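You operate a simulated robot arm through the tools that you are given. There is no shell and no other tool.

Carry out the task below with a simulated robot arm. There is one attempt and no reset: what you move stays moved.

JOB
Part the belt and stand the thin red pin in the orange cup.
Fine: wind to the red mark, then shut the green clamp lever, before the pin comes out; after it wind back to white, then open the lever.

Only the result counts: the job must be done as asked and must still hold three seconds after the hand-in. Knocking over, shifting, dropping, spilling or breaking anything else fails it.

ROBOT AND FRAMES
A 7-joint arm with a two-finger parallel gripper, fixed in place. Base frame: the origin is on the floor under the middle of its stand, x ahead of it, y to its left, z up; the work surface is at about z = 0.88. Units: m, degrees, N and s.
It reaches about 1.479 m from its shoulder. Its first joint turns from -166.0 to 166.0 degrees. Payload 4.4 kg.
Tool frame: the origin (TCP) lies between the finger pads and is the grasp point; the fingertips stand 0.023 m ahead of it; z points along the fingers, y is the line along which they close. The gripper opens to 0.094 m. The fingers are 0.038 m wide and 0.01 m thick; the gripper's body (0.054 by 0.096 m) begins 0.039 m behind the TCP.
Orientation is that of the tool frame in the base frame, as a unit quaternion [x, y, z, w]. With the fingers straight down and closing along the base's y, the tool's x points along the base's -x, its y along +y and its z along -z.

CONTROLS
- The arm moves only by the tool move_arm. Its argument "increments" is a list of rows, each an object (a shift or turn left out is 0, a gripper value left out holds the last) with "slide": the shift along the base's x, y, z in cm, a list of three; "rot": the turn, a rotation vector about the base's x, y, z in degrees, a list of three; "jaw": the closure in counts, from 0 (fully open) to 255 (shut). In form: [{"slide": [dx, dy, dz], "rot": [rx, ry, rz], "jaw": jaw}, ...]. A call has 1 to 20 rows; each row is the pose to reach, as a shift and turn from the pose commanded when the call began. A row lasts 0.2 s, in which the tool goes at most 0.05 m and 8.6 degrees; a call with a longer step from one row to the next is refused whole, and so is a gripper value outside its range. Where a pose cannot be reached the arm comes as near as it can. A force on the tool above 90 N (or 10 N above the force at the start of the call, whichever is more), or a blocked arm, ends the call early, and 0.2 s more pass. Each finger travels about 0.072 m/s and halts on what it meets, pressing with about 36 N; the grip force reading is that of the motor and also rises with nothing between the fingers. The clock runs only during rows and for 0.2 s after the last one: add rows that repeat a pose to give the fingers time. The reply holds the time, the measured pose of the TCP, the force on the tool along the base axes, the opening and the grip force, in the units named above and with some noise, with the torque about the TCP (base axes, N m) and any sound that the robot's microphone picked up.
- Cameras (640 x 400 px; columns grow to the right, rows downward): "scene" is fixed at [0.0501, 0.4999, 1.5915]; the picture's right is [-0.45, -0.89, 0.00], its down [-0.40, 0.20, -0.89] and it looks along [0.80, -0.40, -0.45] (base axes); focal length 214 px, centre (320, 200). "wrist" rides on the gripper at [0.086, 0.016, -0.074] in the tool frame; the picture's right is [-0.18, 0.98, 0.00], its down [-0.58, -0.11, -0.81] and it looks along [-0.79, -0.15, 0.59] (tool axes); focal length 243 px, centre (320, 200). There is no depth. A picture from a camera that has moved, and an enlarged one, comes with that camera's place and axes in the base frame and with its lens.
- capture(camera): a new picture of that camera. The clock stands still meanwhile.
- close_up(camera, box): a new picture of the part [left, top, right, bottom] of that camera's present view, enlarged. The clock stands still meanwhile.
- close_job(): hands the job in; it is judged then, once.

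Nothing tells you positions but the pictures and the camera data. Unless the task says otherwise, let go and move clear before handing in.

The tools are called after "Emit:" by a JSON object that holds its "api" and its "payload". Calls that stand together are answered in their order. move_arm: Moves the arm, as the interface text tells. Its arguments: {"type":"object","properties":{"increments":{"type":"array"}},"required":["increments"]} The other tools are called the same way: capture (camera) takes a picture; close_up (camera, box) takes an enlarged picture of a part of a camera's view; close_job () hands the job in.

At the start:

```text
clock: 0.0
tcp_pos: [0.734, 0.1376, 1.4167]
tcp_rot: [0.0, 1.0, 0.0, 0.0]
wrist_force: [0.2, -0.3, -0.7]
ft_torque: [-0.01, 0.03, 0.0]
opening: 0.0942
grasp_force: 0.0
```

scene: 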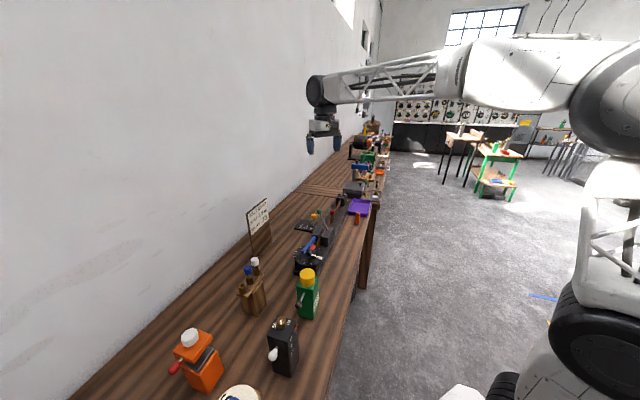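
wrist: 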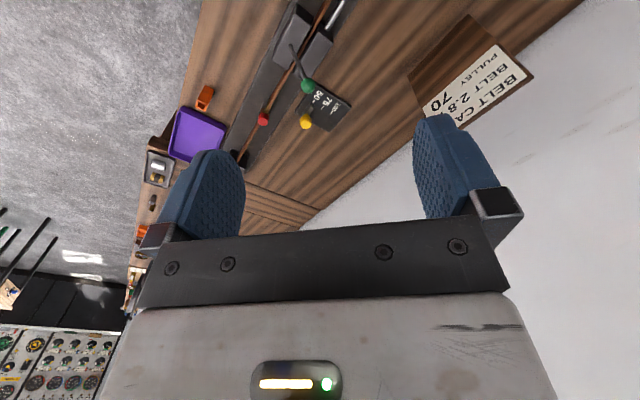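

I see a long wooden bench with a belt device roughly in the middle (black parts, green, yellow and red knobs), and a card saying "BELT CAL". I'll look closer at everything first.

Emit:
{"api": "close_up", "payload": {"camera": "scene", "box": [270, 180, 390, 280]}}

Emit:
{"api": "close_up", "payload": {"camera": "wrist", "box": [120, 0, 360, 200]}}

Emit:
{"api": "close_up", "payload": {"camera": "wrist", "box": [380, 0, 560, 130]}}

Emit:
{"api": "close_up", "payload": {"camera": "scene", "box": [150, 240, 350, 400]}}

```text
4.00 times, centred on (330, 230) of scene
camera zoom: at [0.0501, 0.4999, 1.5915], right [-0.45, -0.89, 0.0], down [-0.4, 0.2, -0.89], along [0.8, -0.4, -0.45], focal length 858 px, centre (280, 80)
```

zoom: 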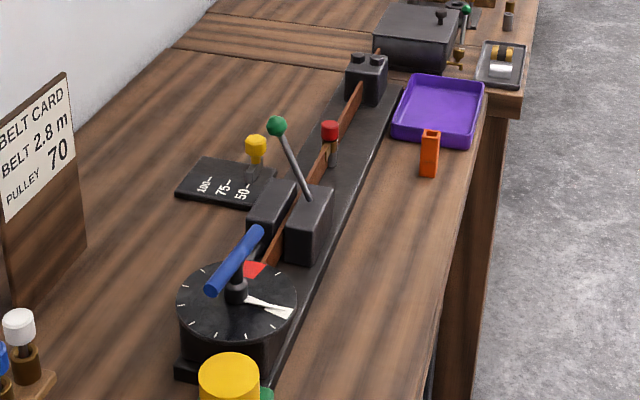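

```text
2.00 times, centred on (240, 100) of wrist
camera zoom: at [0.6467, 0.1539, 1.4912], right [0.18, 0.98, 0.0], down [0.58, -0.11, 0.81], along [0.79, -0.15, -0.59], focal length 485 px, centre (480, 400)
```

zoom: 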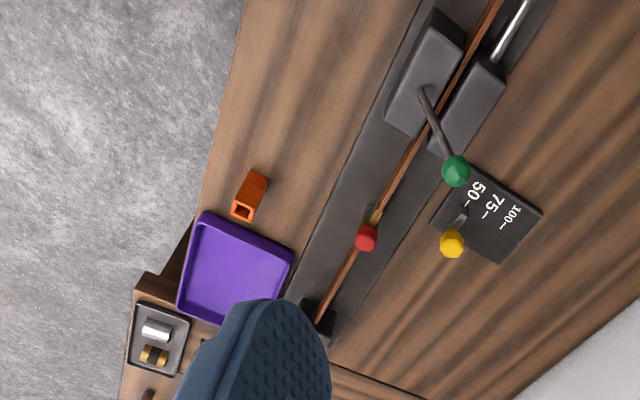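

```text
3.08 times, centred on (470, 65) of wrist
camera zoom: at [0.6467, 0.1539, 1.4912], right [0.18, 0.98, 0.0], down [0.58, -0.11, 0.81], along [0.79, -0.15, -0.59], focal length 746 px, centre (-142, 615)
```

zoom: 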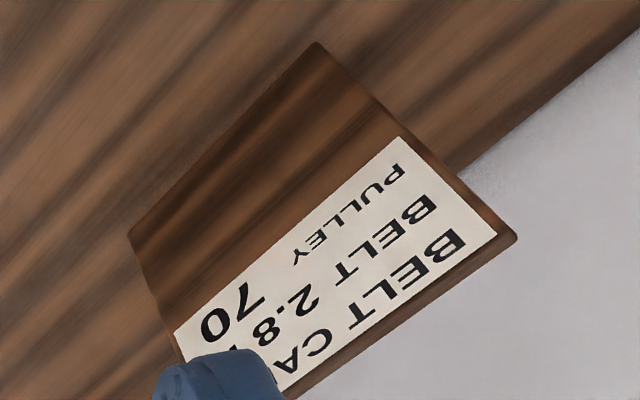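

```text
2.50 times, centred on (250, 320) of scene
camera zoom: at [0.0501, 0.4999, 1.5915], right [-0.45, -0.89, 0.0], down [-0.4, 0.2, -0.89], along [0.8, -0.4, -0.45], focal length 536 px, centre (495, -100)
```

zoom: 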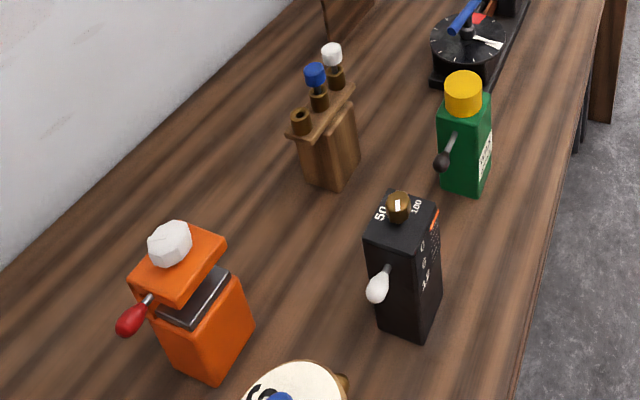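

The bench runs at about 45° across the base frame. The belt device has a dial with a blue crank, a clamp with a green lever, the thin red pin, and an end block, with the small orange cup next to the purple tray. I'll zoom in on each of these.

Emit:
{"api": "close_up", "payload": {"camera": "scene", "box": [310, 232, 350, 282]}}

Emit:
{"api": "close_up", "payload": {"camera": "scene", "box": [330, 205, 370, 250]}}

Emit:
{"api": "close_up", "payload": {"camera": "scene", "box": [290, 230, 350, 280]}}

Emit:
{"api": "close_up", "payload": {"camera": "wrist", "box": [190, 70, 290, 150]}}

```text
8.00 times, centred on (330, 257) of scene
camera zoom: at [0.0501, 0.4999, 1.5915], right [-0.45, -0.89, 0.0], down [-0.4, 0.2, -0.89], along [0.8, -0.4, -0.45], focal length 1716 px, centre (240, -256)
```

zoom: 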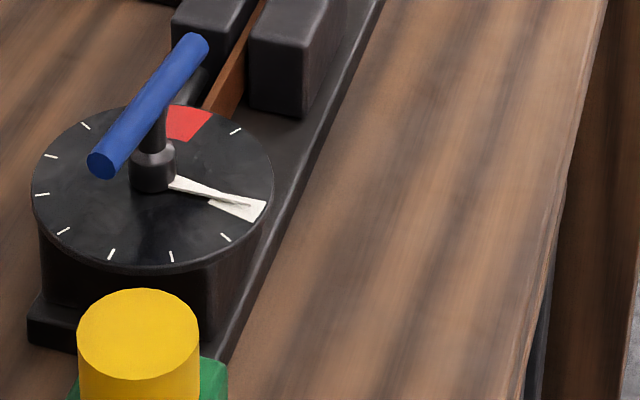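

```text
8.89 times, centred on (350, 228) of scene
camera zoom: at [0.0501, 0.4999, 1.5915], right [-0.45, -0.89, 0.0], down [-0.4, 0.2, -0.89], along [0.8, -0.4, -0.45], focal length 1906 px, centre (53, -44)
```

zoom: 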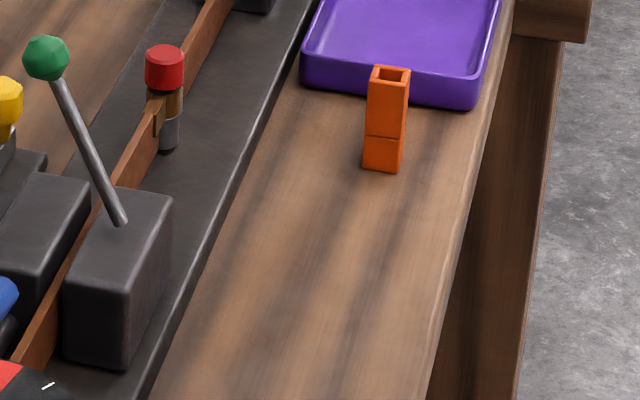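

```text
8.00 times, centred on (320, 255) of scene
camera zoom: at [0.0501, 0.4999, 1.5915], right [-0.45, -0.89, 0.0], down [-0.4, 0.2, -0.89], along [0.8, -0.4, -0.45], focal length 1716 px, centre (320, -240)
```

zoom: 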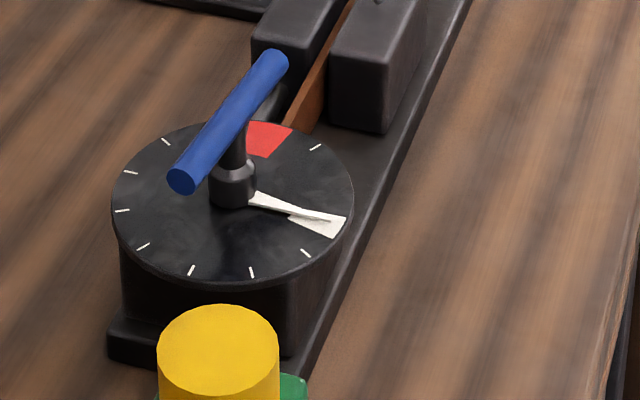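

```text
5.00 times, centred on (240, 110) of wrist
camera zoom: at [0.6467, 0.1539, 1.4912], right [0.18, 0.98, 0.0], down [0.58, -0.11, 0.81], along [0.79, -0.15, -0.59], focal length 1213 px, centre (720, 650)
```

zoom: 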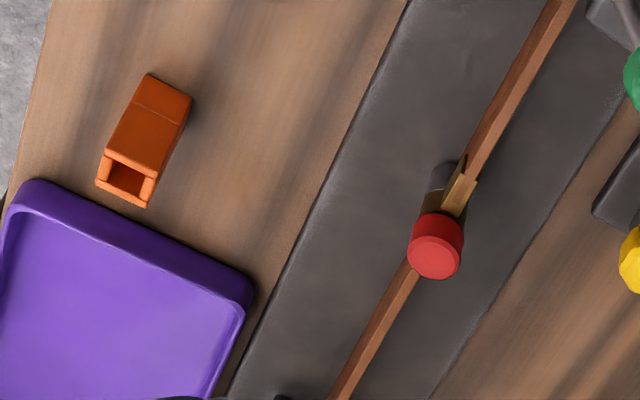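

The blue T-handle sits on the dial hub at about (0.77, 0.20) with its pointer at white. Red looks to be a quarter turn counter-clockwise, toward the clamp. I'll turn the hand to line up with the bench and raise the camera for a clear look along the device.

Emit:
{"api": "move_arm", "payload": {"increments": [{"slide": [-1.5, 3, -2.5], "rot": [0, 0, -7.5]}, {"slide": [-3, 6, -5], "rot": [0, 0, -15]}, {"slide": [-4.5, 9, -7.5], "rot": [0, 0, -22.5]}, {"slide": [-6, 12, -10], "rot": [0, 0, -30]}, {"slide": [-7.5, 15, -12.5], "rot": [0, 0, -37.5]}, {"slide": [-9, 18, -15], "rot": [0, 0, -45]}, {"slide": [-9, 18, -15], "rot": [0, 0, -45]}]}}

Emit:
{"api": "capture", "payload": {"camera": "wrist"}}

Emit:
{"api": "capture", "payload": {"camera": "scene"}}

```text
clock: 1.6
tcp_pos: [0.6457, 0.3161, 1.2689]
tcp_rot: [0.383, 0.924, 0.0, 0.0]
wrist_force: [0.0, -0.2, 0.2]
ft_torque: [-0.02, -0.03, 0.04]
opening: 0.0941
grasp_force: 0.0
```

```text
taken
camera wrist: at [0.5947, 0.3891, 1.3424], right [0.83, 0.56, 0.0], down [0.33, -0.49, 0.81], along [0.45, -0.67, -0.59], focal length 243 px, centre (320, 200)
```

wrist: 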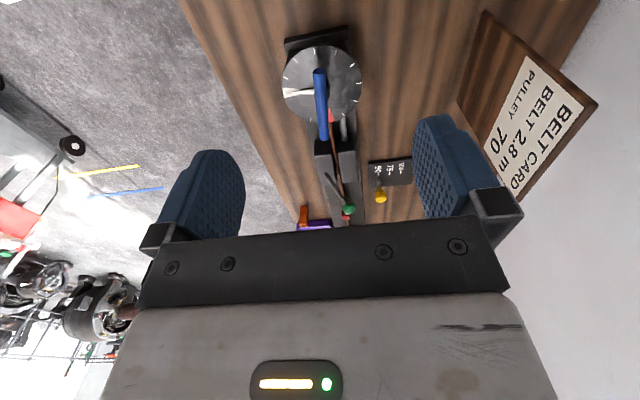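

```text
taken
```

scene: 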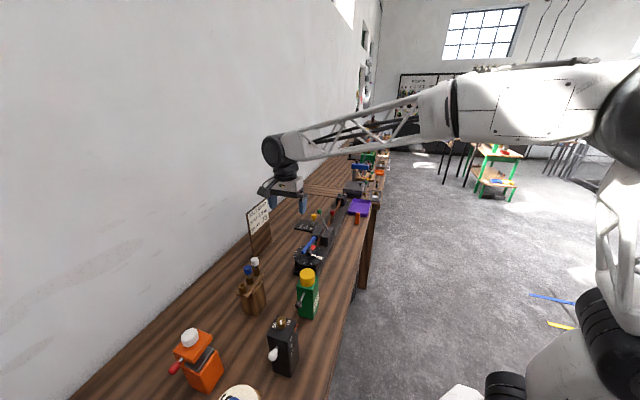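

Emit:
{"api": "close_up", "payload": {"camera": "wrist", "box": [270, 15, 380, 135]}}

Emit:
{"api": "close_up", "payload": {"camera": "wrist", "box": [280, 110, 430, 235]}}

```text
3.33 times, centred on (325, 75) of wrist
camera zoom: at [0.5947, 0.3891, 1.3424], right [0.83, 0.56, 0.0], down [0.33, -0.49, 0.81], along [0.45, -0.67, -0.59], focal length 809 px, centre (303, 617)
```

zoom: 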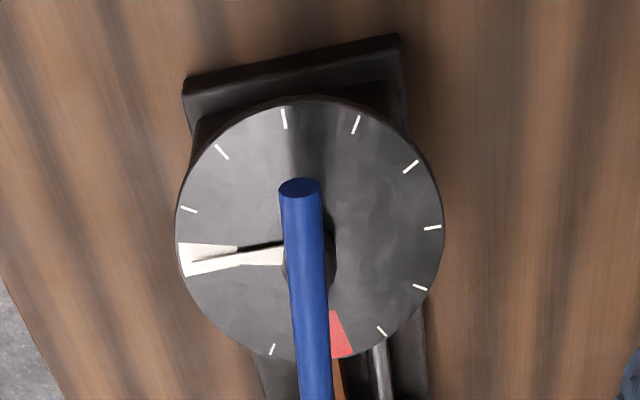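

```text
3.20 times, centred on (355, 172) of wrist
camera zoom: at [0.5947, 0.3891, 1.3424], right [0.83, 0.56, 0.0], down [0.33, -0.49, 0.81], along [0.45, -0.67, -0.59], focal length 776 px, centre (208, 288)
```

zoom: 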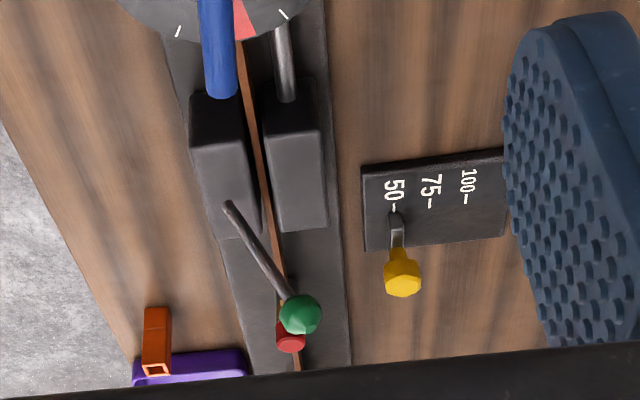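

From two views, the T-bar is about 1.6 cm thick and centred near (0.713, 0.221, 1.026). The green ball is at about (0.860, 0.100, 1.078), and its lever leans toward the wall. The pin head is at about (0.981, -0.049, 0.975). I'll move above the T-bar to check its line before gripping.

Emit:
{"api": "move_arm", "payload": {"increments": [{"slide": [1.7, -2.4, -3.5], "rot": [0, 0, 0]}, {"slide": [3.4, -4.8, -7]}, {"slide": [5, -7.2, -10]}, {"slide": [6.7, -9.5, -12.5]}, {"slide": [6.7, -9.5, -13.5]}, {"slide": [6.7, -9.5, -13.5]}]}}

Emit:
{"api": "capture", "payload": {"camera": "wrist"}}

Emit:
{"api": "close_up", "payload": {"camera": "scene", "box": [270, 190, 370, 280]}}

```text
clock: 3.0
tcp_pos: [0.7105, 0.2218, 1.1332]
tcp_rot: [0.382, 0.924, 0.0, 0.0]
wrist_force: [0.1, 0.4, 0.3]
ft_torque: [-0.01, -0.02, 0.01]
opening: 0.0941
grasp_force: 0.0
```

```text
taken
camera wrist: at [0.6607, 0.2948, 1.2058], right [0.83, 0.56, 0.0], down [0.33, -0.49, 0.81], along [0.46, -0.67, -0.59], focal length 243 px, centre (320, 200)
```

wrist: 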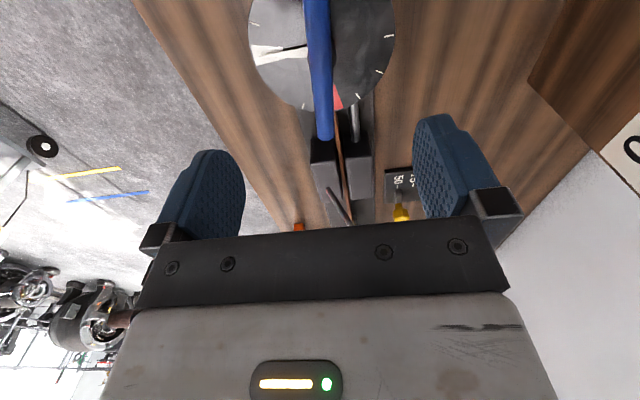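

```text
4.44 times, centred on (320, 235) of scene
camera zoom: at [0.0501, 0.4999, 1.5915], right [-0.45, -0.89, 0.0], down [-0.4, 0.2, -0.89], along [0.8, -0.4, -0.45], focal length 953 px, centre (320, 44)
```

zoom: 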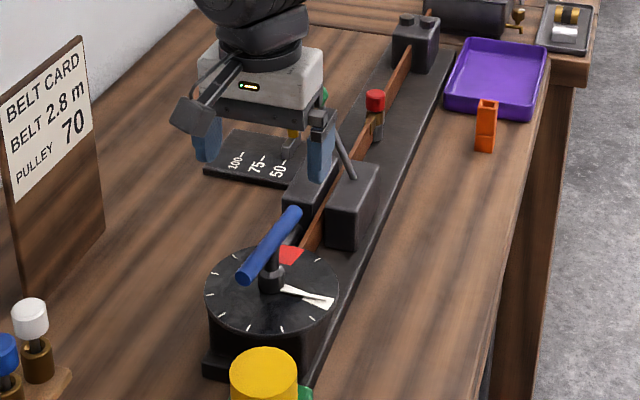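

Emit:
{"api": "close_up", "payload": {"camera": "wrist", "box": [240, 0, 400, 140]}}

Emit:
{"api": "close_up", "payload": {"camera": "scene", "box": [310, 240, 345, 270]}}

```text
2.86 times, centred on (320, 70) of wrist
camera zoom: at [0.6607, 0.2948, 1.2058], right [0.83, 0.56, 0.0], down [0.33, -0.49, 0.81], along [0.46, -0.67, -0.59], focal length 693 px, centre (320, 571)
```

zoom: 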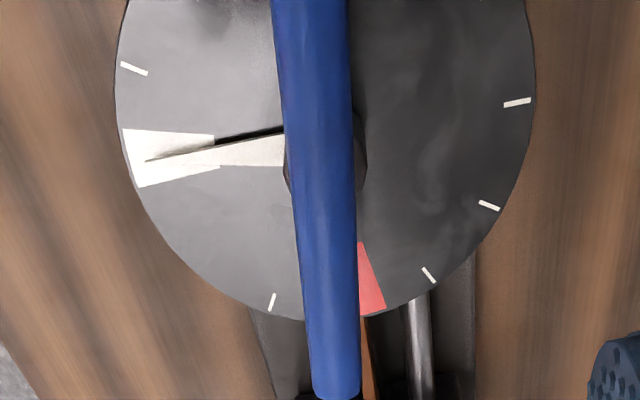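

```text
13.33 times, centred on (328, 255) of scene
camera zoom: at [0.0501, 0.4999, 1.5915], right [-0.45, -0.89, 0.0], down [-0.4, 0.2, -0.89], along [0.8, -0.4, -0.45], focal length 2860 px, centre (220, -533)
```

zoom: 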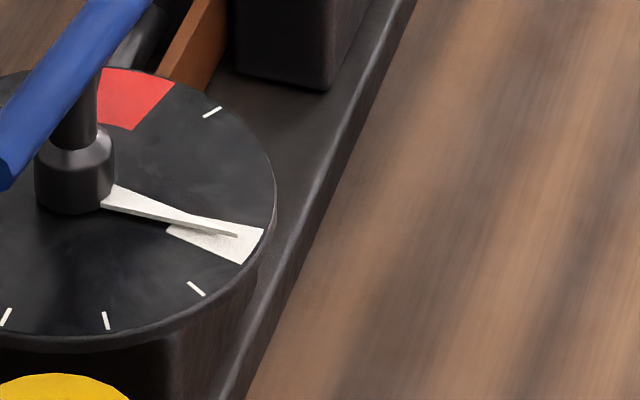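

The pointer sits on the white mark, the bar lies at about -51° and the red mark is roughly 95–100° counter-clockwise. I'll line the fingers up with the bar and come down to just above it.

Emit:
{"api": "move_arm", "payload": {"increments": [{"slide": [0.3, -0.4, -3], "rot": [0, 0, -3]}, {"slide": [0.5, -0.7, -6], "rot": [0, 0, -5.7]}, {"slide": [0.5, -0.7, -6.4], "rot": [0, 0, -5.7]}, {"slide": [0.5, -0.7, -6.4], "rot": [0, 0, -5.7]}]}}

Emit:
{"api": "capture", "payload": {"camera": "wrist"}}

Emit:
{"api": "close_up", "payload": {"camera": "scene", "box": [290, 215, 370, 280]}}

```text
clock: 4.0
tcp_pos: [0.7159, 0.2159, 1.0678]
tcp_rot: [0.429, 0.904, 0.0, 0.0]
wrist_force: [-0.3, 0.2, 0.6]
ft_torque: [-0.01, 0.0, -0.03]
opening: 0.0942
grasp_force: 0.2
```

```text
taken
camera wrist: at [0.6731, 0.2938, 1.1416], right [0.88, 0.48, 0.0], down [0.28, -0.52, 0.81], along [0.39, -0.71, -0.59], focal length 243 px, centre (320, 200)
```

wrist: 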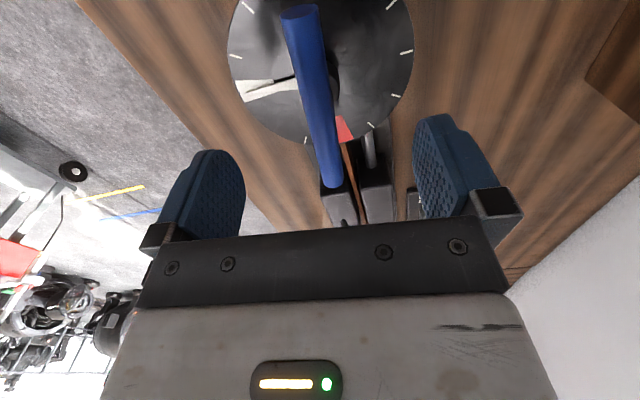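

```text
6.15 times, centred on (330, 248) of scene
camera zoom: at [0.0501, 0.4999, 1.5915], right [-0.45, -0.89, 0.0], down [-0.4, 0.2, -0.89], along [0.8, -0.4, -0.45], focal length 1320 px, centre (258, -92)
```

zoom: 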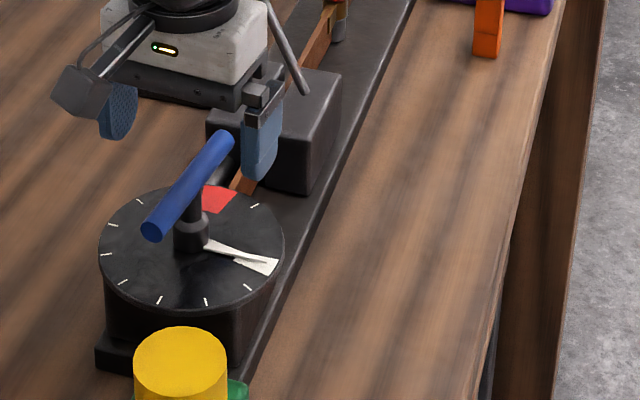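

The bar's centre works out at about (0.716, 0.2165, 1.021). I'll lower the open fingers around it.

Emit:
{"api": "move_arm", "payload": {"increments": [{"slide": [0, 0, -2.5], "rot": [0, 0, -0.6]}, {"slide": [0, 0, -4.5], "rot": [0, 0, -1]}, {"slide": [0, 0, -4.5], "rot": [0, 0, -1]}]}}

Emit:
{"api": "capture", "payload": {"camera": "wrist"}}

Emit:
{"api": "close_up", "payload": {"camera": "scene", "box": [290, 215, 370, 280]}}

```text
clock: 4.8
tcp_pos: [0.7153, 0.2176, 1.022]
tcp_rot: [0.436, 0.9, 0.0, -0.001]
wrist_force: [-0.2, 0.3, 0.8]
ft_torque: [0.02, 0.01, 0.02]
opening: 0.0939
grasp_force: 0.0
```

```text
taken
camera wrist: at [0.6744, 0.2951, 1.0966], right [0.89, 0.46, 0.0], down [0.28, -0.52, 0.81], along [0.37, -0.71, -0.59], focal length 243 px, centre (320, 200)
```

wrist: 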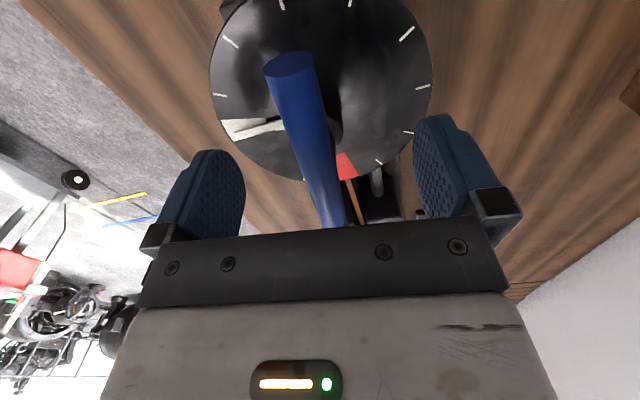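

```text
6.15 times, centred on (330, 248) of scene
camera zoom: at [0.0501, 0.4999, 1.5915], right [-0.45, -0.89, 0.0], down [-0.4, 0.2, -0.89], along [0.8, -0.4, -0.45], focal length 1320 px, centre (258, -92)
```

zoom: 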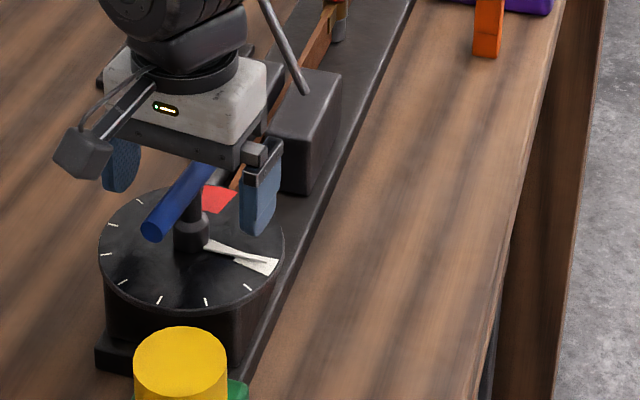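

The bar lies between the fingers, close to the grasp point. I'll close on it.

Emit:
{"api": "move_arm", "payload": {"increments": [{"slide": [0, 0, 0], "jaw": 255}, {"jaw": 255}, {"jaw": 255}, {"jaw": 255}, {"jaw": 255}, {"jaw": 255}]}}

Emit:
{"api": "capture", "payload": {"camera": "wrist"}}

Emit:
{"api": "close_up", "payload": {"camera": "scene", "box": [290, 215, 370, 280]}}

```text
clock: 6.2
tcp_pos: [0.7161, 0.2166, 1.0223]
tcp_rot: [0.435, 0.9, 0.0, 0.001]
wrist_force: [7.8, 3.7, -1.6]
ft_torque: [-0.05, -0.11, 0.01]
opening: 0.0168
grasp_force: 44.5
```

```text
taken
camera wrist: at [0.6745, 0.2952, 1.0968], right [0.89, 0.46, 0.0], down [0.27, -0.52, 0.81], along [0.37, -0.71, -0.59], focal length 243 px, centre (320, 200)
```

wrist: 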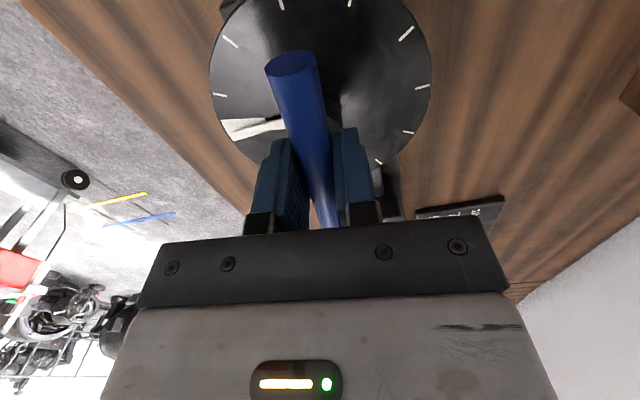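

```text
6.15 times, centred on (330, 248) of scene
camera zoom: at [0.0501, 0.4999, 1.5915], right [-0.45, -0.89, 0.0], down [-0.4, 0.2, -0.89], along [0.8, -0.4, -0.45], focal length 1320 px, centre (258, -92)
```

zoom: 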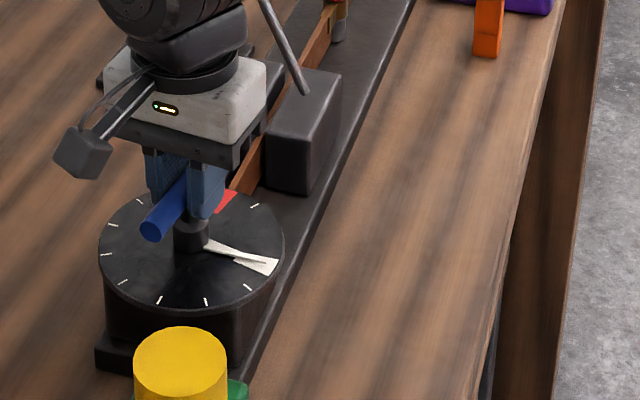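

I have a firm grip on a 1.7 cm bar. I'll start turning counter-clockwise in small steps and watch the forces.

Emit:
{"api": "move_arm", "payload": {"increments": [{"rot": [0, 0, 4]}, {"rot": [0, 0, 8]}, {"rot": [0, 0, 12]}, {"rot": [0, 0, 16]}, {"rot": [0, 0, 16]}]}}

Emit:
{"api": "close_up", "payload": {"camera": "scene", "box": [290, 215, 370, 280]}}

```text
clock: 7.4
tcp_pos: [0.7165, 0.2162, 1.0229]
tcp_rot: [0.306, 0.952, 0.0, 0.001]
wrist_force: [39.0, 13.6, -6.6]
ft_torque: [0.24, -0.1, -2.13]
opening: 0.0226
grasp_force: 45.1
```

```text
6.15 times, centred on (330, 248) of scene
camera zoom: at [0.0501, 0.4999, 1.5915], right [-0.45, -0.89, 0.0], down [-0.4, 0.2, -0.89], along [0.8, -0.4, -0.45], focal length 1320 px, centre (258, -92)
```

zoom: 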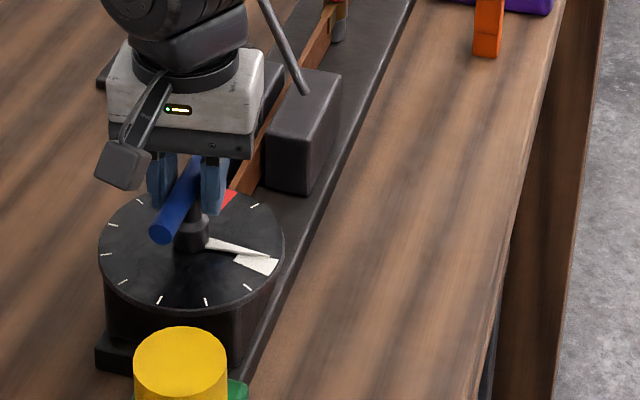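

The hand turned 16° but the bar only about 7°, so the grip at the middle is slipping against the resistance. I'll hold still briefly to see whether the bar keeps creeping (damping) or pushes back (spring).

Emit:
{"api": "move_arm", "payload": {"increments": [{"rot": [0, 0, 0]}, {"rot": [0, 0, 0]}, {"rot": [0, 0, 0]}, {"rot": [0, 0, 0]}, {"rot": [0, 0, 0]}]}}

Emit:
{"api": "close_up", "payload": {"camera": "wrist", "box": [200, 0, 440, 230]}}

```text
clock: 8.6
tcp_pos: [0.7164, 0.2162, 1.0212]
tcp_rot: [0.306, 0.952, 0.0, 0.0]
wrist_force: [57.4, 10.0, 0.3]
ft_torque: [-0.11, -0.52, -2.07]
opening: 0.0227
grasp_force: 45.0
```

```text
1.74 times, centred on (320, 115) of wrist
camera zoom: at [0.6552, 0.2798, 1.0969], right [0.72, 0.69, 0.0], down [0.41, -0.43, 0.81], along [0.56, -0.58, -0.59], focal length 422 px, centre (320, 348)
```

zoom: 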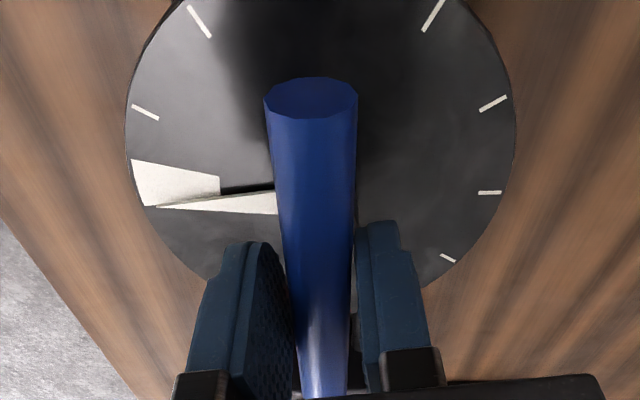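

The load holds at about 2 N·m with no creep. I'll open the fingers in place and see whether the crank stays where it is or springs back.

Emit:
{"api": "move_arm", "payload": {"increments": [{"jaw": 0}, {"jaw": 0}, {"jaw": 0}, {"jaw": 0}, {"jaw": 0}]}}

Emit:
{"api": "close_up", "payload": {"camera": "wrist", "box": [200, 0, 440, 230]}}

Emit:
{"api": "close_up", "payload": {"camera": "scene", "box": [290, 215, 370, 280]}}

```text
clock: 9.8
tcp_pos: [0.7165, 0.2159, 1.0221]
tcp_rot: [0.306, 0.952, 0.0, 0.0]
wrist_force: [1.1, 0.8, -0.1]
ft_torque: [-0.03, -0.02, 0.0]
opening: 0.094
grasp_force: 0.0
```

```text
1.74 times, centred on (320, 115) of wrist
camera zoom: at [0.6543, 0.2797, 1.0966], right [0.72, 0.69, 0.0], down [0.41, -0.43, 0.81], along [0.56, -0.58, -0.59], focal length 422 px, centre (320, 348)
```

zoom: 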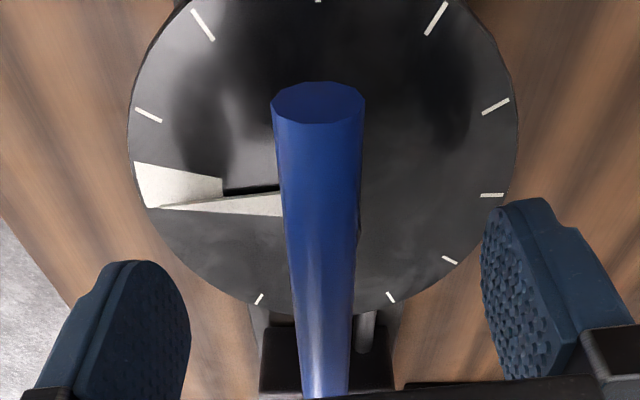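

```text
6.15 times, centred on (330, 248) of scene
camera zoom: at [0.0501, 0.4999, 1.5915], right [-0.45, -0.89, 0.0], down [-0.4, 0.2, -0.89], along [0.8, -0.4, -0.45], focal length 1320 px, centre (258, -92)
```

zoom: 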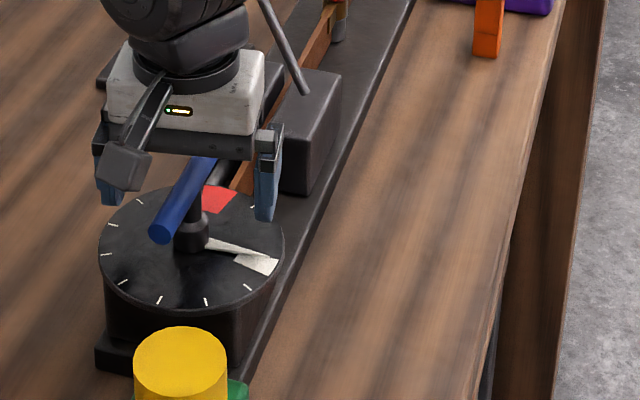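

Good: the crank has friction and stays where it's left. I'll turn it with the edges of half-open fingers pushing on both ends of the bar. I'll lift first, then turn the hand and set the opening.

Emit:
{"api": "move_arm", "payload": {"increments": [{"slide": [0, 0, 2.5]}, {"slide": [0, 0, 5]}, {"slide": [0, 0, 5], "rot": [0, 0, 7.6], "jaw": 38}, {"slide": [0, 0, 5], "rot": [0, 0, 15.2], "jaw": 38}, {"slide": [0, 0, 5], "rot": [0, 0, 22.8], "jaw": 38}, {"slide": [0, 0, 5], "rot": [0, 0, 30.4], "jaw": 38}, {"slide": [0, 0, 5], "rot": [0, 0, 38], "jaw": 38}, {"slide": [0, 0, 5], "rot": [0, 0, 38], "jaw": 38}]}}

Emit:
{"api": "capture", "payload": {"camera": "wrist"}}

Emit:
{"api": "close_up", "payload": {"camera": "scene", "box": [290, 215, 370, 280]}}

```text
clock: 11.6
tcp_pos: [0.7158, 0.2152, 1.0732]
tcp_rot: [-0.022, 1.0, 0.0, 0.0]
wrist_force: [0.8, 0.5, -0.1]
ft_torque: [0.0, -0.02, 0.03]
opening: 0.0797
grasp_force: 0.0
```

```text
taken
camera wrist: at [0.6278, 0.2281, 1.1473], right [0.14, 0.99, 0.0], down [0.59, -0.08, 0.81], along [0.8, -0.12, -0.59], focal length 243 px, centre (320, 200)
```

wrist: 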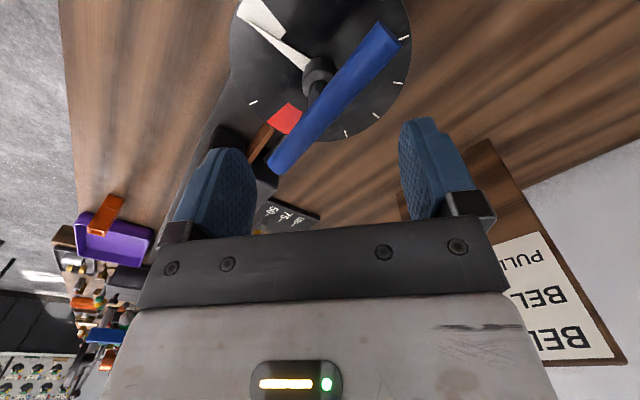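

```text
6.15 times, centred on (330, 248) of scene
camera zoom: at [0.0501, 0.4999, 1.5915], right [-0.45, -0.89, 0.0], down [-0.4, 0.2, -0.89], along [0.8, -0.4, -0.45], focal length 1320 px, centre (258, -92)
```

zoom: 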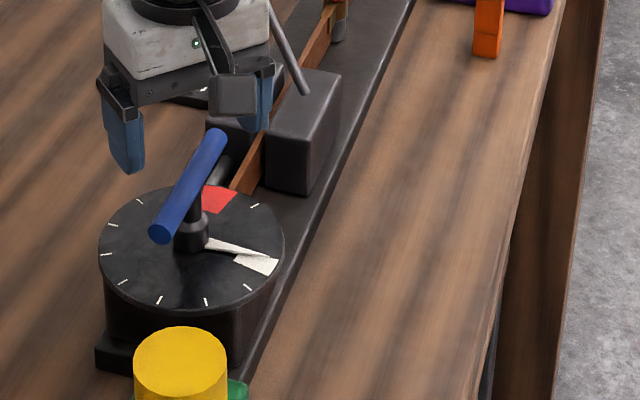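

Emit:
{"api": "close_up", "payload": {"camera": "wrist", "box": [220, 0, 420, 180]}}

```text
2.22 times, centred on (320, 90) of wrist
camera zoom: at [0.6278, 0.2281, 1.1473], right [0.14, 0.99, 0.0], down [0.59, -0.08, 0.81], along [0.8, -0.12, -0.59], focal length 539 px, centre (320, 444)
```

zoom: 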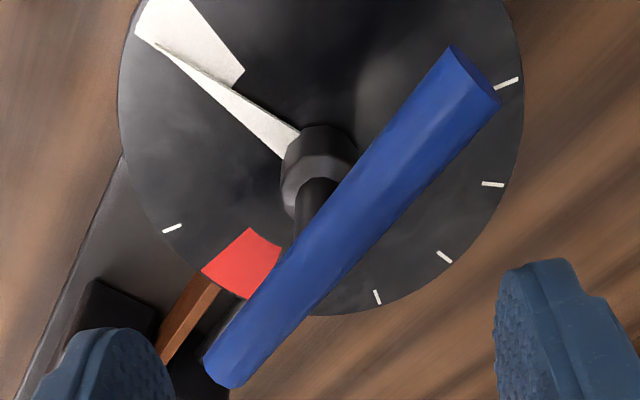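

The dial centre fits at (0.7173, 0.2145). White is centred near -140° and red near -43° (about ±11°), and the pointer is now at about -134°. I'll centre the hand and lower the half-open fingers on either side of the bar.

Emit:
{"api": "move_arm", "payload": {"increments": [{"slide": [0.13, -0.1, 0], "jaw": 38}, {"slide": [0.13, -0.1, -2.5]}, {"slide": [0.13, -0.1, -5]}, {"slide": [0.13, -0.1, -5]}]}}

Emit:
{"api": "capture", "payload": {"camera": "wrist"}}

Emit:
{"api": "close_up", "payload": {"camera": "scene", "box": [290, 215, 370, 280]}}

```text
clock: 12.6
tcp_pos: [0.7154, 0.2146, 1.0228]
tcp_rot: [-0.02, 1.0, 0.0, 0.0]
wrist_force: [0.5, -0.5, -0.6]
ft_torque: [0.03, 0.0, -0.02]
opening: 0.08
grasp_force: 0.0
```

```text
taken
camera wrist: at [0.6279, 0.2272, 1.0973], right [0.14, 0.99, 0.0], down [0.59, -0.09, 0.81], along [0.8, -0.12, -0.59], focal length 243 px, centre (320, 200)
```

wrist: 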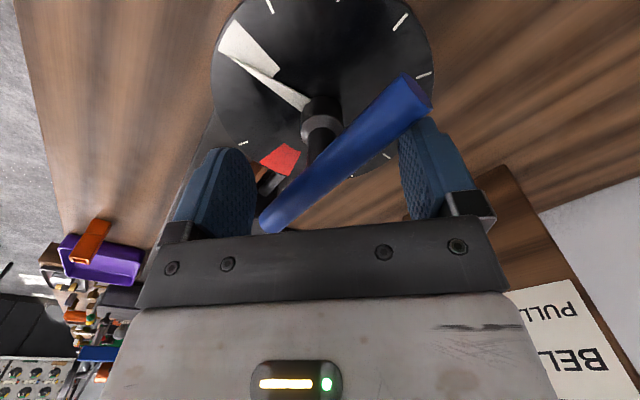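

```text
6.15 times, centred on (330, 248) of scene
camera zoom: at [0.0501, 0.4999, 1.5915], right [-0.45, -0.89, 0.0], down [-0.4, 0.2, -0.89], along [0.8, -0.4, -0.45], focal length 1320 px, centre (258, -92)
```

zoom: 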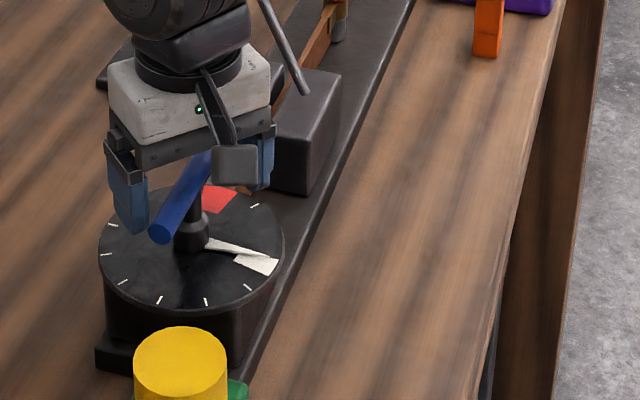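

The fingers are placed with a small gap on either side. Now I'll turn counter-clockwise so their edges push the bar ends.

Emit:
{"api": "move_arm", "payload": {"increments": [{"rot": [0, 0, 4]}, {"rot": [0, 0, 8]}, {"rot": [0, 0, 12]}, {"rot": [0, 0, 16]}, {"rot": [0, 0, 20]}, {"rot": [0, 0, 24]}]}}

Emit:
{"api": "capture", "payload": {"camera": "wrist"}}

Emit:
{"api": "close_up", "payload": {"camera": "scene", "box": [290, 215, 370, 280]}}

```text
clock: 14.0
tcp_pos: [0.7197, 0.2148, 1.0237]
tcp_rot: [-0.216, 0.976, 0.002, 0.001]
wrist_force: [23.0, 37.1, 7.7]
ft_torque: [-0.47, -1.02, -43.13]
opening: 0.0944
grasp_force: 16.0
```

```text
taken
camera wrist: at [0.6322, 0.1929, 1.0982], right [-0.25, 0.97, 0.0], down [0.57, 0.14, 0.81], along [0.78, 0.2, -0.59], focal length 243 px, centre (320, 200)
```

wrist: 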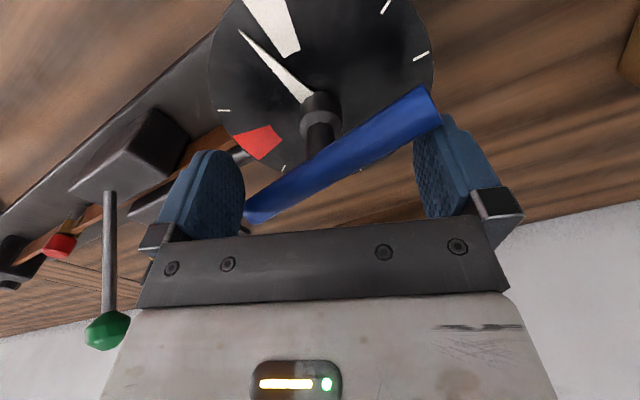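

```text
6.15 times, centred on (330, 248) of scene
camera zoom: at [0.0501, 0.4999, 1.5915], right [-0.45, -0.89, 0.0], down [-0.4, 0.2, -0.89], along [0.8, -0.4, -0.45], focal length 1320 px, centre (258, -92)
```

zoom: 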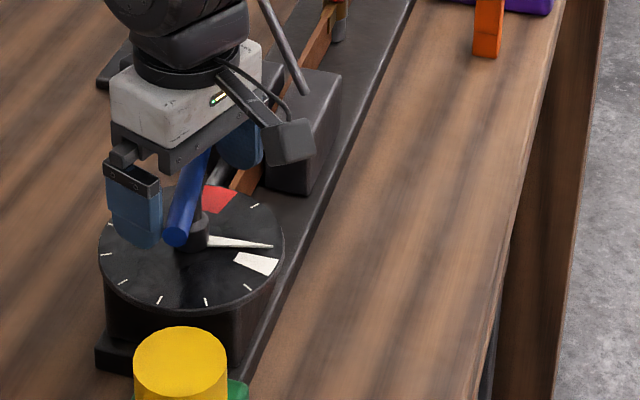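

The crank is moving: the pointer has left white by about 17°. But the torque reading jumped and the fingers were pushed fully open, so I'll pause to see whether it relaxes.

Emit:
{"api": "move_arm", "payload": {"increments": [{"rot": [0, 0, 0]}, {"rot": [0, 0, 0]}]}}

Emit:
{"api": "capture", "payload": {"camera": "wrist"}}

```text
clock: 14.6
tcp_pos: [0.7179, 0.2156, 1.0239]
tcp_rot: [-0.217, 0.976, 0.002, 0.0]
wrist_force: [31.6, 26.8, 17.7]
ft_torque: [1.13, 0.97, -43.12]
opening: 0.0945
grasp_force: 16.6
```

```text
taken
camera wrist: at [0.6322, 0.1928, 1.0982], right [-0.25, 0.97, 0.0], down [0.57, 0.14, 0.81], along [0.78, 0.2, -0.59], focal length 243 px, centre (320, 200)
```

wrist: 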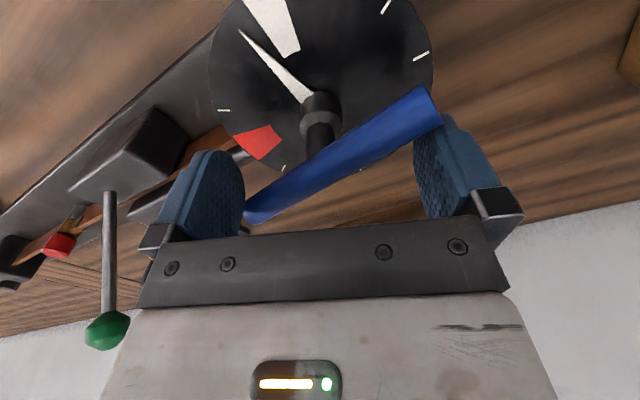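

Emit:
{"api": "close_up", "payload": {"camera": "wrist", "box": [190, 0, 450, 230]}}

Emit:
{"api": "close_up", "payload": {"camera": "scene", "box": [300, 235, 345, 280]}}

Emit:
{"api": "close_up", "payload": {"camera": "scene", "box": [305, 215, 350, 260]}}

```text
1.74 times, centred on (320, 115) of wrist
camera zoom: at [0.6322, 0.1928, 1.0982], right [-0.25, 0.97, 0.0], down [0.57, 0.14, 0.81], along [0.78, 0.2, -0.59], focal length 422 px, centre (320, 348)
```

zoom: 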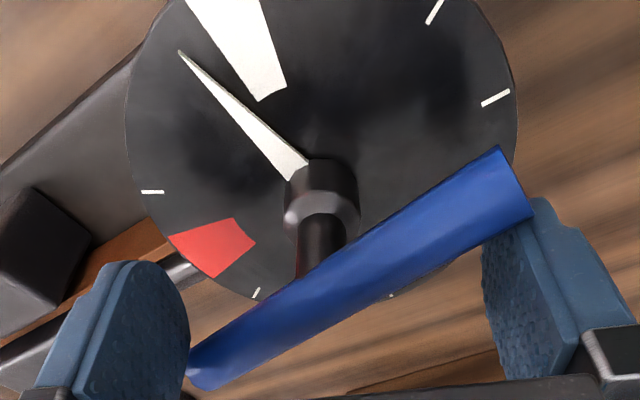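

```text
8.89 times, centred on (322, 258) of scene
camera zoom: at [0.0501, 0.4999, 1.5915], right [-0.45, -0.89, 0.0], down [-0.4, 0.2, -0.89], along [0.8, -0.4, -0.45], focal length 1906 px, centre (298, -311)
```

zoom: 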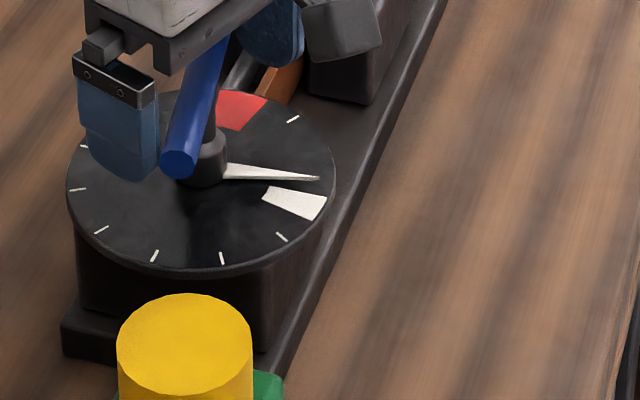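

```text
8.89 times, centred on (328, 238) of scene
camera zoom: at [0.0501, 0.4999, 1.5915], right [-0.45, -0.89, 0.0], down [-0.4, 0.2, -0.89], along [0.8, -0.4, -0.45], focal length 1906 px, centre (253, -133)
```

zoom: 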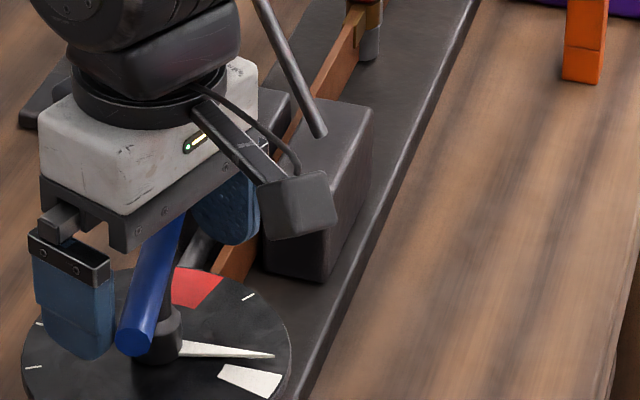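

The crank seems to be against a hard stop. The dial also has no tick between white and red on this short side, while ticks run the long way round. So winding must go clockwise from white round to red, and I'll back off straight away.

Emit:
{"api": "move_arm", "payload": {"increments": [{"rot": [0, 0, -4]}, {"rot": [0, 0, -8]}, {"rot": [0, 0, -12]}, {"rot": [0, 0, -16]}, {"rot": [0, 0, -20]}, {"rot": [0, 0, -20]}]}}

Emit:
{"api": "capture", "payload": {"camera": "wrist"}}

Emit:
{"api": "close_up", "payload": {"camera": "scene", "box": [300, 235, 345, 280]}}

```text
clock: 16.0
tcp_pos: [0.7172, 0.2149, 1.0229]
tcp_rot: [-0.056, 0.998, 0.001, -0.001]
wrist_force: [0.9, 0.5, -0.2]
ft_torque: [-0.03, -0.02, 0.01]
opening: 0.08
grasp_force: 0.1
```

```text
taken
camera wrist: at [0.6286, 0.2215, 1.0967], right [0.07, 1.0, 0.0], down [0.59, -0.04, 0.81], along [0.8, -0.06, -0.59], focal length 243 px, centre (320, 200)
```

wrist: 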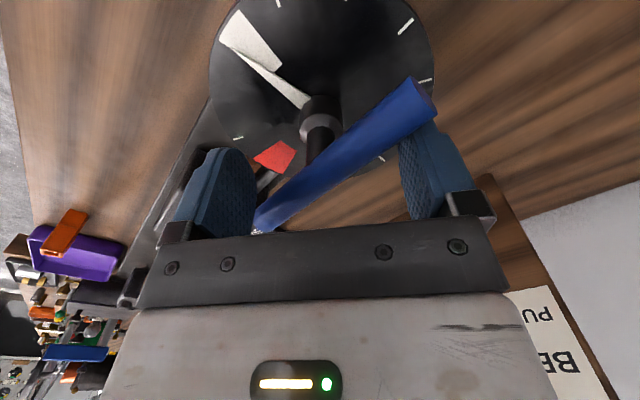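

```text
8.89 times, centred on (322, 258) of scene
camera zoom: at [0.0501, 0.4999, 1.5915], right [-0.45, -0.89, 0.0], down [-0.4, 0.2, -0.89], along [0.8, -0.4, -0.45], focal length 1906 px, centre (298, -311)
```

zoom: 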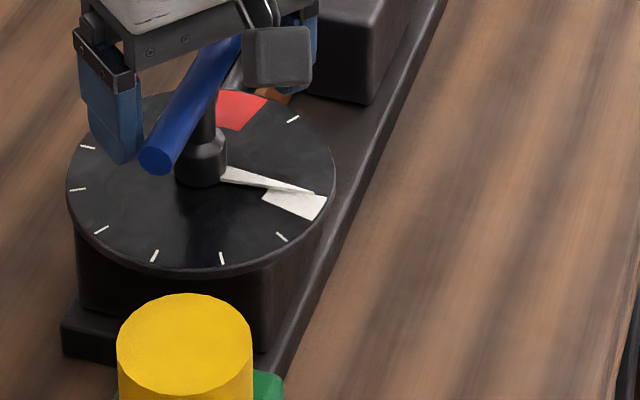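

It sprang back to the edge of white, so that was a stop and the long way is clockwise, about 265°. I'll turn the open hand back square to the bar and re-grip it in the middle.

Emit:
{"api": "move_arm", "payload": {"increments": [{"rot": [0, 0, -8.3], "jaw": 0}, {"rot": [0, 0, -16.6], "jaw": 0}, {"rot": [0, 0, -25], "jaw": 0}, {"rot": [0, 0, -33.3], "jaw": 0}, {"rot": [0, 0, -41.6], "jaw": 0}, {"rot": [0, 0, -50], "jaw": 0}, {"rot": [0, 0, -50], "jaw": 0}, {"rot": [0, 0, -50], "jaw": 255}, {"rot": [0, 0, -50], "jaw": 255}, {"rot": [0, 0, -50], "jaw": 255}, {"rot": [0, 0, -50], "jaw": 255}, {"rot": [0, 0, -50], "jaw": 255}]}}

Emit:
{"api": "close_up", "payload": {"camera": "wrist", "box": [190, 0, 450, 230]}}

```text
clock: 18.6
tcp_pos: [0.7174, 0.2149, 1.022]
tcp_rot: [0.372, 0.928, 0.0, 0.0]
wrist_force: [7.2, 7.2, -2.7]
ft_torque: [0.18, 0.07, -1.67]
opening: 0.0173
grasp_force: 45.1
```

```text
1.74 times, centred on (320, 115) of wrist
camera zoom: at [0.6656, 0.2869, 1.0968], right [0.81, 0.58, 0.0], down [0.34, -0.48, 0.81], along [0.47, -0.65, -0.59], focal length 422 px, centre (320, 348)
```

zoom: 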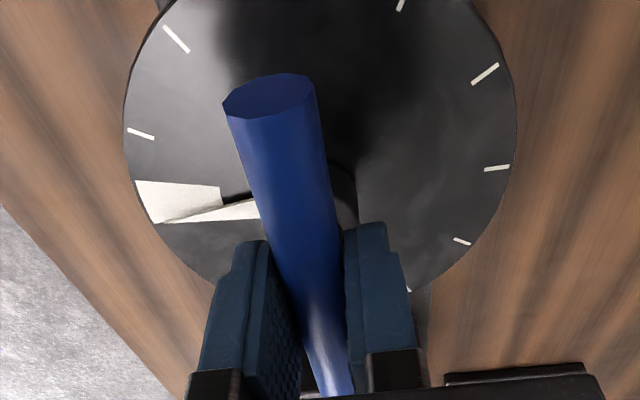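

Gripped at the centre, with the hand pressing slightly the wrong way against the stop. Now I'll turn clockwise.

Emit:
{"api": "move_arm", "payload": {"increments": [{"rot": [0, 0, -4]}, {"rot": [0, 0, -8]}, {"rot": [0, 0, -12]}, {"rot": [0, 0, -16]}, {"rot": [0, 0, -20]}, {"rot": [0, 0, -24]}, {"rot": [0, 0, -28]}, {"rot": [0, 0, -32]}, {"rot": [0, 0, -32]}]}}

Emit:
{"api": "close_up", "payload": {"camera": "wrist", "box": [190, 0, 450, 230]}}

Emit:
{"api": "close_up", "payload": {"camera": "scene", "box": [290, 215, 370, 280]}}

```text
clock: 20.6
tcp_pos: [0.7187, 0.2148, 1.0238]
tcp_rot: [0.613, 0.79, 0.001, 0.001]
wrist_force: [18.4, 37.0, -6.5]
ft_torque: [0.3, -0.05, -0.05]
opening: 0.0167
grasp_force: 45.1
```

```text
1.74 times, centred on (320, 115) of wrist
camera zoom: at [0.7113, 0.3027, 1.0969], right [1.0, 0.06, 0.0], down [0.04, -0.59, 0.81], along [0.05, -0.8, -0.59], focal length 422 px, centre (320, 348)
```

zoom: 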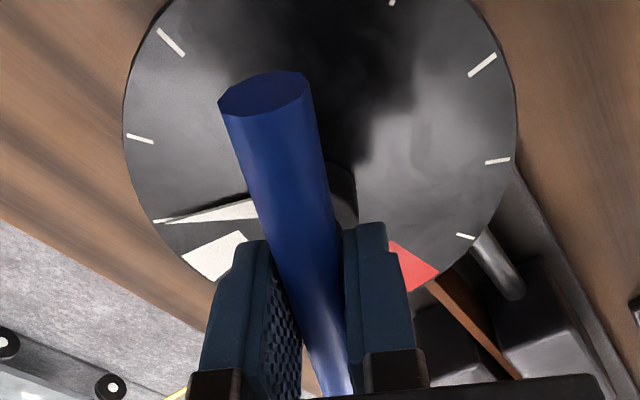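

```text
6.15 times, centred on (330, 248) of scene
camera zoom: at [0.0501, 0.4999, 1.5915], right [-0.45, -0.89, 0.0], down [-0.4, 0.2, -0.89], along [0.8, -0.4, -0.45], focal length 1320 px, centre (258, -92)
```

zoom: 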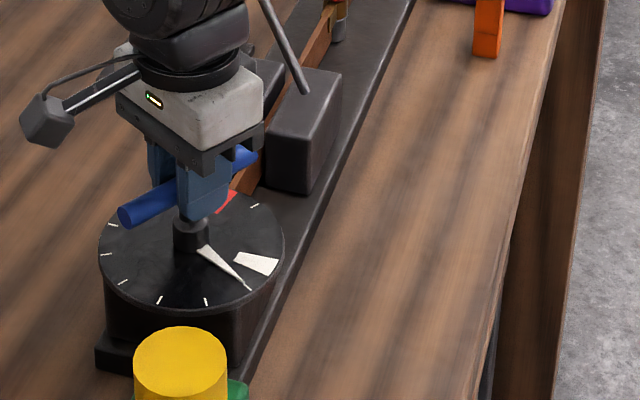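

It turns freely clockwise now with almost no torque. There's some sideways force, so I'll nudge the hand about 1 mm toward the hub and keep winding.

Emit:
{"api": "move_arm", "payload": {"increments": [{"slide": [0.05, 0.1, 0], "rot": [0, 0, -4]}, {"slide": [0.05, 0.1, 0], "rot": [0, 0, -8]}, {"slide": [0.05, 0.1, 0], "rot": [0, 0, -12]}, {"slide": [0.05, 0.1, 0], "rot": [0, 0, -16]}, {"slide": [0.05, 0.1, 0], "rot": [0, 0, -16]}]}}

```text
clock: 21.8
tcp_pos: [0.718, 0.2149, 1.023]
tcp_rot: [0.718, 0.696, 0.0, 0.001]
wrist_force: [-17.0, -8.2, 8.9]
ft_torque: [-0.02, 0.14, 0.01]
opening: 0.0169
grasp_force: 44.9
```

Emit:
{"api": "move_arm", "payload": {"increments": [{"slide": [-0.03, -0.02, 0], "rot": [0, 0, -5]}, {"slide": [-0.03, -0.02, 0], "rot": [0, 0, -10]}, {"slide": [-0.03, -0.02, 0], "rot": [0, 0, -15]}, {"slide": [-0.03, -0.02, 0], "rot": [0, 0, -20]}, {"slide": [-0.03, -0.02, 0], "rot": [0, 0, -25]}, {"slide": [-0.03, -0.02, 0], "rot": [0, 0, -30]}, {"slide": [-0.03, -0.02, 0], "rot": [0, 0, -30]}]}}

Emit:
{"api": "close_up", "payload": {"camera": "scene", "box": [290, 215, 370, 280]}}

```text
clock: 23.4
tcp_pos: [0.718, 0.2153, 1.0224]
tcp_rot: [0.873, 0.487, 0.0, 0.0]
wrist_force: [-21.1, -23.1, -8.4]
ft_torque: [-0.21, 0.18, -0.06]
opening: 0.017
grasp_force: 45.3
```

```text
6.15 times, centred on (330, 248) of scene
camera zoom: at [0.0501, 0.4999, 1.5915], right [-0.45, -0.89, 0.0], down [-0.4, 0.2, -0.89], along [0.8, -0.4, -0.45], focal length 1320 px, centre (258, -92)
```

zoom: 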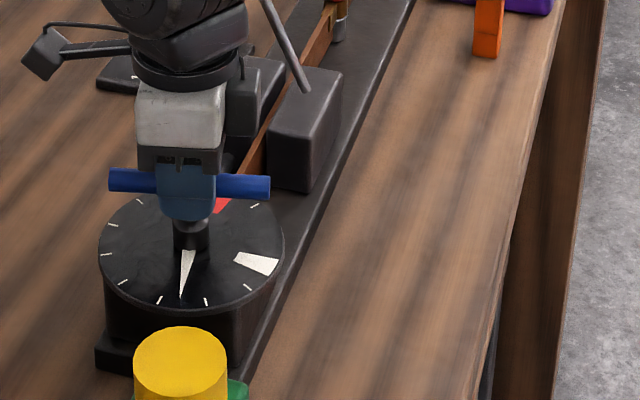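

The pointer is sweeping round clockwise as expected. I'll continue.

Emit:
{"api": "move_arm", "payload": {"increments": [{"slide": [-0.03, -0.03, 0], "rot": [0, 0, -5]}, {"slide": [-0.03, -0.03, 0], "rot": [0, 0, -10]}, {"slide": [-0.03, -0.03, 0], "rot": [0, 0, -15]}, {"slide": [-0.03, -0.03, 0], "rot": [0, 0, -20]}, {"slide": [-0.03, -0.03, 0], "rot": [0, 0, -25]}, {"slide": [-0.03, -0.03, 0], "rot": [0, 0, -30]}, {"slide": [-0.03, -0.03, 0], "rot": [0, 0, -30]}]}}

Emit:
{"api": "close_up", "payload": {"camera": "scene", "box": [290, 215, 370, 280]}}

```text
clock: 25.0
tcp_pos: [0.7169, 0.2159, 1.0226]
tcp_rot: [0.97, 0.245, 0.0, 0.0]
wrist_force: [-2.9, 4.4, -13.6]
ft_torque: [-0.41, 0.86, 0.02]
opening: 0.0167
grasp_force: 44.6
```

```text
6.15 times, centred on (330, 248) of scene
camera zoom: at [0.0501, 0.4999, 1.5915], right [-0.45, -0.89, 0.0], down [-0.4, 0.2, -0.89], along [0.8, -0.4, -0.45], focal length 1320 px, centre (258, -92)
```

zoom: 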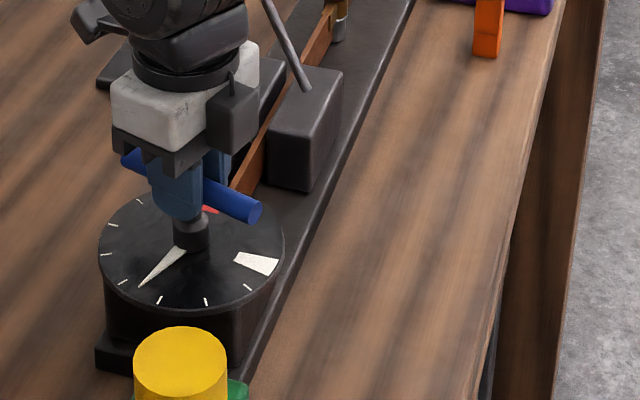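

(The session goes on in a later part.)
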